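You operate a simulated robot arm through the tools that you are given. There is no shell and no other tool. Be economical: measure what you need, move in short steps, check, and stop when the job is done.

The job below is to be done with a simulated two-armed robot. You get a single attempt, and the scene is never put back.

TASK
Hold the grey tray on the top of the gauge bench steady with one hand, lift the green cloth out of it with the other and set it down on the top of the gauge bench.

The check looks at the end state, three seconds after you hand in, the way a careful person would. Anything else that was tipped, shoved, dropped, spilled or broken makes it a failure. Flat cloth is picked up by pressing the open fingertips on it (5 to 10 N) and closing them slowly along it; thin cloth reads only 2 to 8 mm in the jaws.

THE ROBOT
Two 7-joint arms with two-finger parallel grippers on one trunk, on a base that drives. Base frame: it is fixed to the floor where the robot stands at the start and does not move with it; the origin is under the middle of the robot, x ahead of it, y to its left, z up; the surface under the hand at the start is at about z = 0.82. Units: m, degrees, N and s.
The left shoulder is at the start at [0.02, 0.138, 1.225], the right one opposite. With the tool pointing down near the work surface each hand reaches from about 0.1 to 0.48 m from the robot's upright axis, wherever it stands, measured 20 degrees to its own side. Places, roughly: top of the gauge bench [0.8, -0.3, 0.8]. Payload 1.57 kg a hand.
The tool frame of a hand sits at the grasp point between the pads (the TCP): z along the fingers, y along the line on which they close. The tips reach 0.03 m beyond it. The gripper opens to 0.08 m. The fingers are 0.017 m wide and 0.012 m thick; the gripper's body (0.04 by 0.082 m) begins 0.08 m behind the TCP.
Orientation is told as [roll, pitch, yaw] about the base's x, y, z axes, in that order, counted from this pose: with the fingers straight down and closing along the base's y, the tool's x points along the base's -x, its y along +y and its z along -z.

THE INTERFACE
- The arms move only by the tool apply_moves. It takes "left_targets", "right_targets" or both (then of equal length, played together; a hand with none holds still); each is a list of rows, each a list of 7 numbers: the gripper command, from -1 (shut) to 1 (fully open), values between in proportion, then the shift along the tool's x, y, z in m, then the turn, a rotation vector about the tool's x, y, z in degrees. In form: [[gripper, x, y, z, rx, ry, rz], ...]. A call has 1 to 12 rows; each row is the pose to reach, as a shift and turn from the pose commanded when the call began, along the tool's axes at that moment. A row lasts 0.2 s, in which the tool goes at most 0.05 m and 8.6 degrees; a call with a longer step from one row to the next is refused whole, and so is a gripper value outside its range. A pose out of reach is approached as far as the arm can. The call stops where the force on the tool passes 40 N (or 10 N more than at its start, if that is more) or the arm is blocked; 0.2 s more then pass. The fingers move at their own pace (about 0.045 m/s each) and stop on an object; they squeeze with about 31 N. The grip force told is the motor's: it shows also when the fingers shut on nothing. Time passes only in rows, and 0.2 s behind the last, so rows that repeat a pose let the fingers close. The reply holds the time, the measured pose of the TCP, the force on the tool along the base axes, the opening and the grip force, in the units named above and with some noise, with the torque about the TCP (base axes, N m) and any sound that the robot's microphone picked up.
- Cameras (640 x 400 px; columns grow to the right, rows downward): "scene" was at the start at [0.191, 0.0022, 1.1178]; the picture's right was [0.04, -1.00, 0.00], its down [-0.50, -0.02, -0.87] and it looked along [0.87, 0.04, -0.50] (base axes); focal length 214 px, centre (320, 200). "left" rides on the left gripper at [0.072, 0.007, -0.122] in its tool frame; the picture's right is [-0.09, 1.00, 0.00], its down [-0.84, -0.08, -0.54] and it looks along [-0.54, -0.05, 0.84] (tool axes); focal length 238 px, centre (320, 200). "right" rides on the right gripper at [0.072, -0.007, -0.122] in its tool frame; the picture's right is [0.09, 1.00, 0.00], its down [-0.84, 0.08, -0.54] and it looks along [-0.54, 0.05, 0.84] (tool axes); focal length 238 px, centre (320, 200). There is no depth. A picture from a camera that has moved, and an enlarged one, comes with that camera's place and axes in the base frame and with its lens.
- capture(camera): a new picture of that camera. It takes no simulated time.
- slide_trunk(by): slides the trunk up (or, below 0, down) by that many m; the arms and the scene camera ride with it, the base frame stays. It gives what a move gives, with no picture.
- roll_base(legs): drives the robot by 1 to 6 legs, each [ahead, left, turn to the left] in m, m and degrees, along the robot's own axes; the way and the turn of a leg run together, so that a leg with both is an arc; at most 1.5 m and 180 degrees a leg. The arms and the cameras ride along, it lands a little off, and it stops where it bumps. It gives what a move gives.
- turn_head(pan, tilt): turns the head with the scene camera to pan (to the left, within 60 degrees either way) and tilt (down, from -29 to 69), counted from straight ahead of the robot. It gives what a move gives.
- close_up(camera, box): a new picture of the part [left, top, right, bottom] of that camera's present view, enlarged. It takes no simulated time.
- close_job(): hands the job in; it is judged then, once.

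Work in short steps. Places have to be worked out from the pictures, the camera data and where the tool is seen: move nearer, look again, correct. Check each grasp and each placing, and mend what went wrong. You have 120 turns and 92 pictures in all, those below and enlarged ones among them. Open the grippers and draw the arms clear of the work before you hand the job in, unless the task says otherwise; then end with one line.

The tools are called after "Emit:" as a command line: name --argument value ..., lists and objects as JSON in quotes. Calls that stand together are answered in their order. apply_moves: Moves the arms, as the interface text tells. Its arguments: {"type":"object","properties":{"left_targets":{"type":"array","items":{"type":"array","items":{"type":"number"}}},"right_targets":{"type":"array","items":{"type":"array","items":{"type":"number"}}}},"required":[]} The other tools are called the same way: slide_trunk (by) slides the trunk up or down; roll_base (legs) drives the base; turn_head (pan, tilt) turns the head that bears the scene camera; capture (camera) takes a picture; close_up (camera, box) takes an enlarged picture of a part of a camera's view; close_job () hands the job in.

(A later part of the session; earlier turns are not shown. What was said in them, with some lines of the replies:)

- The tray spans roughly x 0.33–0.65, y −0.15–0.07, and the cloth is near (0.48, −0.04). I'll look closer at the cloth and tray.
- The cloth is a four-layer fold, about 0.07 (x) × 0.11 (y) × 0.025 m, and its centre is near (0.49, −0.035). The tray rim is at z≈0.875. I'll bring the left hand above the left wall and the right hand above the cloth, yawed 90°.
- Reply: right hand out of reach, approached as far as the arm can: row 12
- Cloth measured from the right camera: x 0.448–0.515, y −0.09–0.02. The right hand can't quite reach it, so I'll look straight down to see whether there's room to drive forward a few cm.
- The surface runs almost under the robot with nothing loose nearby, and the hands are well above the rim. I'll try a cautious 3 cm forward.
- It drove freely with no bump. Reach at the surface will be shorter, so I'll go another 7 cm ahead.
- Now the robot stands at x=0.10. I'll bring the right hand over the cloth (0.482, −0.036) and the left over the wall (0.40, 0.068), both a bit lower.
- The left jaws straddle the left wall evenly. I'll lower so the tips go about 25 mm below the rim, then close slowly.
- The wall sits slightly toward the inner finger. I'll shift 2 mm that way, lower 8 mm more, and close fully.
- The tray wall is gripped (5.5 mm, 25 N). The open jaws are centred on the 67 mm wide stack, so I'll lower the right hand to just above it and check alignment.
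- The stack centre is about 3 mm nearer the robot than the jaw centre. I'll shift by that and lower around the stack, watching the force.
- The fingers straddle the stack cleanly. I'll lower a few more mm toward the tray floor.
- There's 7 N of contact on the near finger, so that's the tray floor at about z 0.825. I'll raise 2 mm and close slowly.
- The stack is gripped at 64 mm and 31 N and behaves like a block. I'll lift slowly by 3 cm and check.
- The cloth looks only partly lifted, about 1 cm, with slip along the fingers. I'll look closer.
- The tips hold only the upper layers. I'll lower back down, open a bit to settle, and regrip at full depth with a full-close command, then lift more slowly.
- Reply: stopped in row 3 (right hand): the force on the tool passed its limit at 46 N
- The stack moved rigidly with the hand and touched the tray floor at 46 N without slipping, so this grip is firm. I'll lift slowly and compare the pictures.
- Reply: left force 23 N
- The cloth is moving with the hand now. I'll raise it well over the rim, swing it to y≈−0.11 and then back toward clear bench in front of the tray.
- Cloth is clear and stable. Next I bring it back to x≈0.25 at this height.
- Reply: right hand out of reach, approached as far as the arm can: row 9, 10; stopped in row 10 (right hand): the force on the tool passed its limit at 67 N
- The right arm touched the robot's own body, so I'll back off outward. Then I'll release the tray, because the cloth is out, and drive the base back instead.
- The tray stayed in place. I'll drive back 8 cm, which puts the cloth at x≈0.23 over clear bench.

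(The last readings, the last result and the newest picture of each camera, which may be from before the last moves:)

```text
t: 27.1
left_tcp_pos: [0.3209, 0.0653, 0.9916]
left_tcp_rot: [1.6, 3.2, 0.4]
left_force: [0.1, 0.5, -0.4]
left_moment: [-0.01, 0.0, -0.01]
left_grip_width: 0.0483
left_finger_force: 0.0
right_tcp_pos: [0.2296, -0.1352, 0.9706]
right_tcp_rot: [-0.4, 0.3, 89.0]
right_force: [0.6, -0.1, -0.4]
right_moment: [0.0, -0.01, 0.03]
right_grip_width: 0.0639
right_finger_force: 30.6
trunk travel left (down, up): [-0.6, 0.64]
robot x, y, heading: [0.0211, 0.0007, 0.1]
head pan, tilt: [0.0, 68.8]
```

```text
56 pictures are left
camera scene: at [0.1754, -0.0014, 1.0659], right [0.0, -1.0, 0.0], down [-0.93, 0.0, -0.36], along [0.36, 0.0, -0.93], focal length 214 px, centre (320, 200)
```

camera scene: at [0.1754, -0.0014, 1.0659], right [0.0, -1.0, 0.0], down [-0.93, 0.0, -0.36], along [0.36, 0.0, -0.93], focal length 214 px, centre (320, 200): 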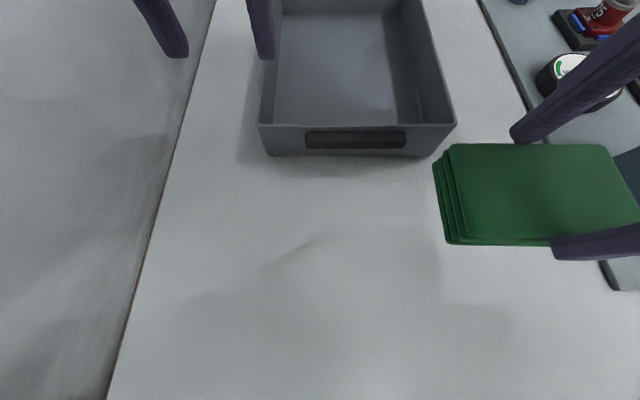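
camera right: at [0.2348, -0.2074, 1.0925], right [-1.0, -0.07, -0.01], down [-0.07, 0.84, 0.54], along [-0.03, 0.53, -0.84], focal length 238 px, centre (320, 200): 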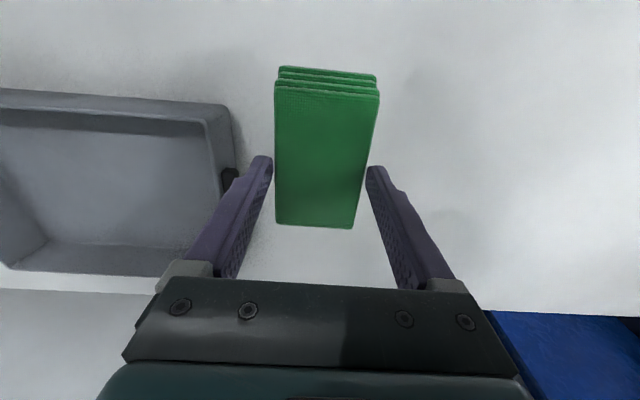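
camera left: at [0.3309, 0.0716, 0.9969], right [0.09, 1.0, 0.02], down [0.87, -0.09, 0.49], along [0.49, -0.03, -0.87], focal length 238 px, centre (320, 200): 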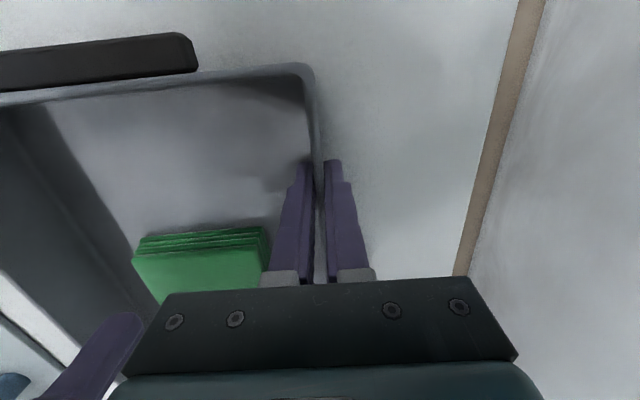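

The area below is clear: handle at x≈0.32, far finger at 0.275. I'll lower to just above contact, expected at TCP z≈0.877.

Emit:
apply_moves --right_targets '[[-0.2, 0, 0, 0.015, 0, 0, 0], [-0.2, 0, 0, 0.03, 0, 0, 0], [-0.2, 0, 0, 0.045, 0, 0, 0], [-0.2, 0, 0, 0.06, 0, 0, 0], [-0.2, 0, 0, 0.072, 0, 0, 0], [-0.2, 0, 0, 0.08, 0, 0, 0]]'

Emit:
capture --camera "scene"

```text
t: 28.5
left_tcp_pos: [0.3229, 0.0659, 0.9921]
left_tcp_rot: [1.6, 3.1, 0.4]
left_force: [-0.8, -1.1, 0.0]
left_moment: [-0.01, 0.01, -0.01]
left_grip_width: 0.048
left_finger_force: 0.0
right_tcp_pos: [0.2313, -0.1369, 0.8895]
right_tcp_rot: [-0.4, 0.4, 89.0]
right_force: [0.4, -0.6, -1.3]
right_moment: [0.0, 0.01, 0.0]
right_grip_width: 0.0642
right_finger_force: 31.1
trunk travel left (down, up): [-0.6, 0.64]
robot x, y, heading: [0.0166, 0.0029, 0.0]
head pan, tilt: [0.0, 68.8]
```

```text
55 pictures are left
camera scene: at [0.1755, -0.0014, 1.0659], right [0.0, -1.0, 0.0], down [-0.93, 0.0, -0.36], along [0.36, 0.0, -0.93], focal length 214 px, centre (320, 200)
```

scene: 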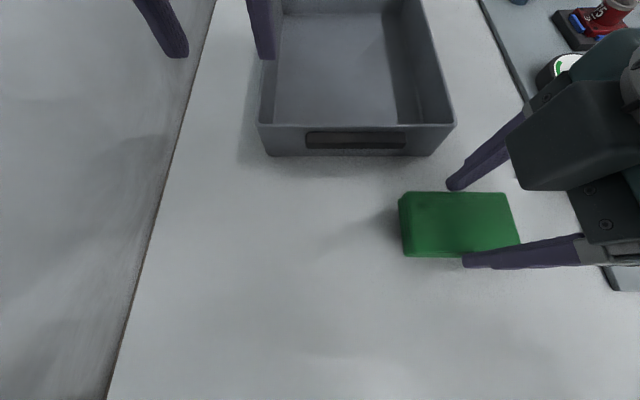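

Still about 1 cm free. I'll lower in small steps until light contact.

Emit:
apply_moves --right_targets '[[-0.2, 0, 0, 0.003, 0, 0, 0], [-0.2, 0, 0, 0.006, 0, 0, 0], [-0.2, 0, 0, 0.008, 0, 0, 0]]'

```text
t: 29.3
left_tcp_pos: [0.3225, 0.0641, 0.9919]
left_tcp_rot: [1.4, 3.0, 0.3]
left_force: [0.3, -0.7, -0.1]
left_moment: [0.03, -0.01, 0.01]
left_grip_width: 0.048
left_finger_force: 0.0
right_tcp_pos: [0.2304, -0.1357, 0.8826]
right_tcp_rot: [-0.4, 0.4, 89.0]
right_force: [0.4, 0.1, -0.4]
right_moment: [0.01, 0.0, 0.01]
right_grip_width: 0.0639
right_finger_force: 30.7
trunk travel left (down, up): [-0.6, 0.64]
robot x, y, heading: [0.0206, 0.0008, -0.0]
head pan, tilt: [0.0, 68.8]
```

No contact yet, so I continue in 2 mm steps.

Emit:
apply_moves --right_targets '[[-0.2, 0, 0, 0.002, 0, 0, 0], [-0.2, 0, 0, 0.004, 0, 0, 0]]'

```text
t: 29.9
left_tcp_pos: [0.3219, 0.0654, 0.9932]
left_tcp_rot: [1.5, 3.1, 0.4]
left_force: [-0.7, -0.1, -0.7]
left_moment: [0.0, -0.03, 0.0]
left_grip_width: 0.048
left_finger_force: 0.1
right_tcp_pos: [0.2307, -0.1377, 0.878]
right_tcp_rot: [-0.5, 0.4, 89.1]
right_force: [0.6, -0.1, -0.4]
right_moment: [0.03, -0.01, -0.01]
right_grip_width: 0.0639
right_finger_force: 31.4
trunk travel left (down, up): [-0.6, 0.64]
robot x, y, heading: [0.0173, 0.0052, -0.1]
head pan, tilt: [0.0, 68.8]
```

Emit:
apply_moves --right_targets '[[-0.2, 0, 0, 0.002, 0, 0, 0], [-0.2, 0, 0, 0.003, 0, 0, 0]]'

Emit:
close_up --camera "scene" --box '[360, 160, 560, 285]'

```text
t: 30.5
left_tcp_pos: [0.3224, 0.0633, 0.9914]
left_tcp_rot: [1.5, 3.1, 0.4]
left_force: [-0.1, 0.4, 0.3]
left_moment: [-0.03, 0.02, 0.0]
left_grip_width: 0.0481
left_finger_force: 0.0
right_tcp_pos: [0.232, -0.1363, 0.8759]
right_tcp_rot: [-0.5, 0.2, 89.2]
right_force: [-2.9, -0.7, 18.1]
right_moment: [0.74, 0.72, 0.09]
right_grip_width: 0.0643
right_finger_force: 30.7
trunk travel left (down, up): [-0.6, 0.64]
robot x, y, heading: [0.0213, 0.0015, 0.3]
head pan, tilt: [0.0, 68.8]
```

```text
3.20 times, centred on (460, 222) of scene
camera zoom: at [0.1757, -0.0019, 1.0663], right [0.0, -1.0, 0.0], down [-0.93, 0.0, -0.36], along [0.36, 0.0, -0.93], focal length 686 px, centre (-128, 128)
```

zoom: 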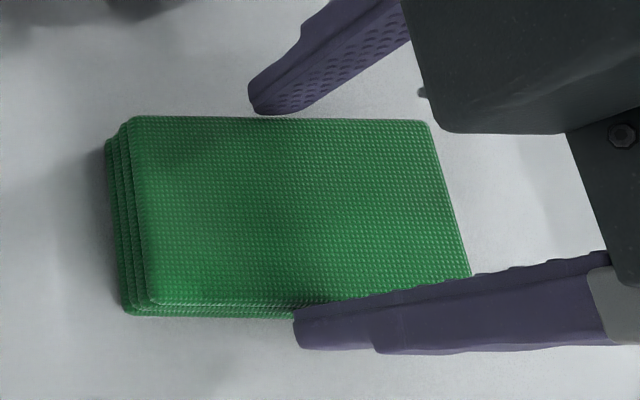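

The cloth rests on the bench (18 N). I'll ease up 1 mm, open slowly, and rise.

Emit:
apply_moves --right_targets '[[0.3, 0, 0, -0.001, 0, 0, 0], [0.6, 0, 0, -0.001, 0, 0, 0], [0.8, 0, 0, -0.001, 0, 0, 0], [1, 0, 0, -0.001, 0, 0, 0], [1, 0, 0, -0.001, 0, 0, 0], [1, 0, 0, -0.01, 0, 0, 0], [1, 0, 0, -0.025, 0, 0, 0], [1, 0, 0, -0.045, 0, 0, 0], [1, 0, 0, -0.07, 0, 0, 0], [1, 0, 0, -0.1, 0, 0, 0]]'

Emit:
capture --camera "scene"

Emit:
capture --camera "right"

```text
t: 32.7
left_tcp_pos: [0.3228, 0.0633, 0.9915]
left_tcp_rot: [1.6, 3.1, 0.4]
left_force: [-0.2, -0.2, -0.4]
left_moment: [0.04, 0.01, -0.01]
left_grip_width: 0.0481
left_finger_force: 0.1
right_tcp_pos: [0.229, -0.1347, 0.9775]
right_tcp_rot: [-0.4, 0.5, 89.1]
right_force: [-0.9, -0.3, -0.6]
right_moment: [-0.02, 0.01, 0.0]
right_grip_width: 0.08
right_finger_force: 0.2
trunk travel left (down, up): [-0.6, 0.64]
robot x, y, heading: [0.0168, -0.0014, 0.2]
head pan, tilt: [0.0, 68.8]
```

```text
53 pictures are left
camera scene: at [0.1757, -0.0014, 1.0659], right [0.0, -1.0, 0.0], down [-0.93, 0.0, -0.36], along [0.36, 0.0, -0.93], focal length 214 px, centre (320, 200)
```

scene: 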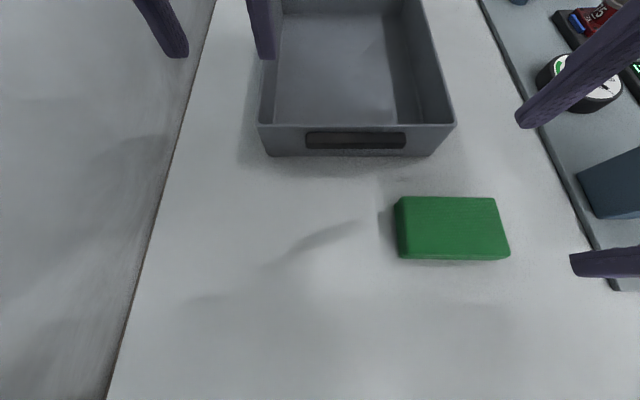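

```text
52 pictures are left
camera right: at [0.2345, -0.2071, 1.0996], right [-1.0, -0.07, -0.01], down [-0.07, 0.84, 0.53], along [-0.03, 0.53, -0.84], focal length 238 px, centre (320, 200)
```

right: 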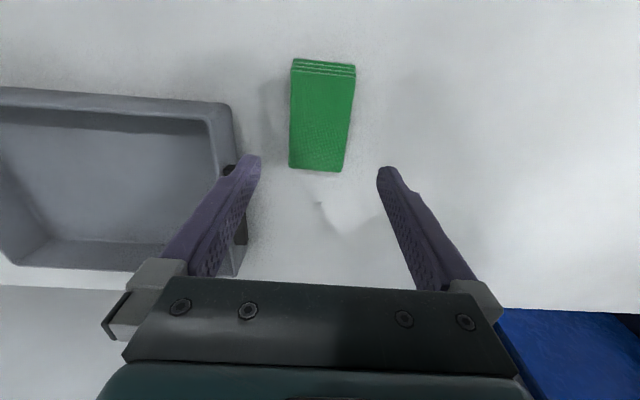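

The cloth sits flat on the bench and the tray is undisturbed. I'll open the left hand fully and raise both arms clear.

Emit:
apply_moves --left_targets '[[0.6, 0, 0.01, -0.02, 0, 0, 0], [1, 0, 0.02, -0.04, 0, 0, 0], [1, 0, 0.04, -0.06, 0, 0, 0], [1, 0, 0.06, -0.08, 0, 0, 0], [1, 0, 0.06, -0.08, 0, 0, 0]]' --right_targets '[[1, 0, 0, -0.015, 0, 0, 0], [1, 0, 0, -0.03, 0, 0, 0], [1, 0, 0, -0.045, 0, 0, 0], [1, 0, 0, -0.06, 0, 0, 0], [1, 0, 0, -0.06, 0, 0, 0]]'

Emit:
capture --camera "scene"

```text
t: 33.9
left_tcp_pos: [0.3262, 0.1229, 1.0733]
left_tcp_rot: [1.6, 3.1, 0.3]
left_force: [0.4, 0.4, -0.4]
left_moment: [-0.03, 0.01, -0.01]
left_grip_width: 0.0799
left_finger_force: 0.0
right_tcp_pos: [0.2295, -0.1335, 1.034]
right_tcp_rot: [-0.4, 0.4, 88.9]
right_force: [-0.2, 0.1, 0.2]
right_moment: [0.02, -0.05, 0.03]
right_grip_width: 0.08
right_finger_force: 0.2
trunk travel left (down, up): [-0.6, 0.64]
robot x, y, heading: [0.0187, 0.001, -0.2]
head pan, tilt: [0.0, 68.8]
```

```text
51 pictures are left
camera scene: at [0.1756, -0.0014, 1.0659], right [0.0, -1.0, 0.0], down [-0.93, 0.0, -0.36], along [0.36, 0.0, -0.93], focal length 214 px, centre (320, 200)
```

scene: 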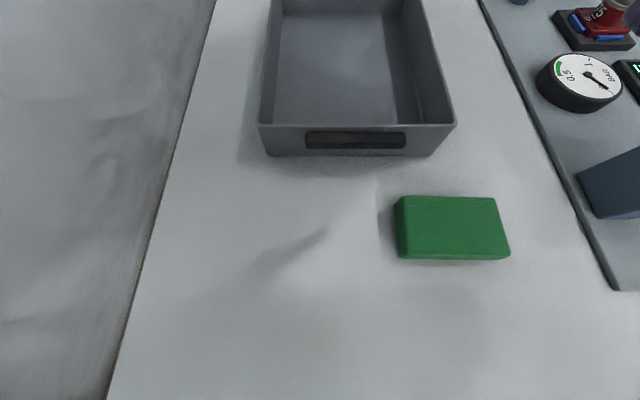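

Everything is in place and both arms are clear with their grippers open, so I'm handing in.

Emit:
close_job

```text
The job is handed in.
```

The green cloth is out of the tray and lies flat on the bench in front of it. The left hand held the tray during the lift, and the tray stayed where it was; both arms are clear with grippers open.
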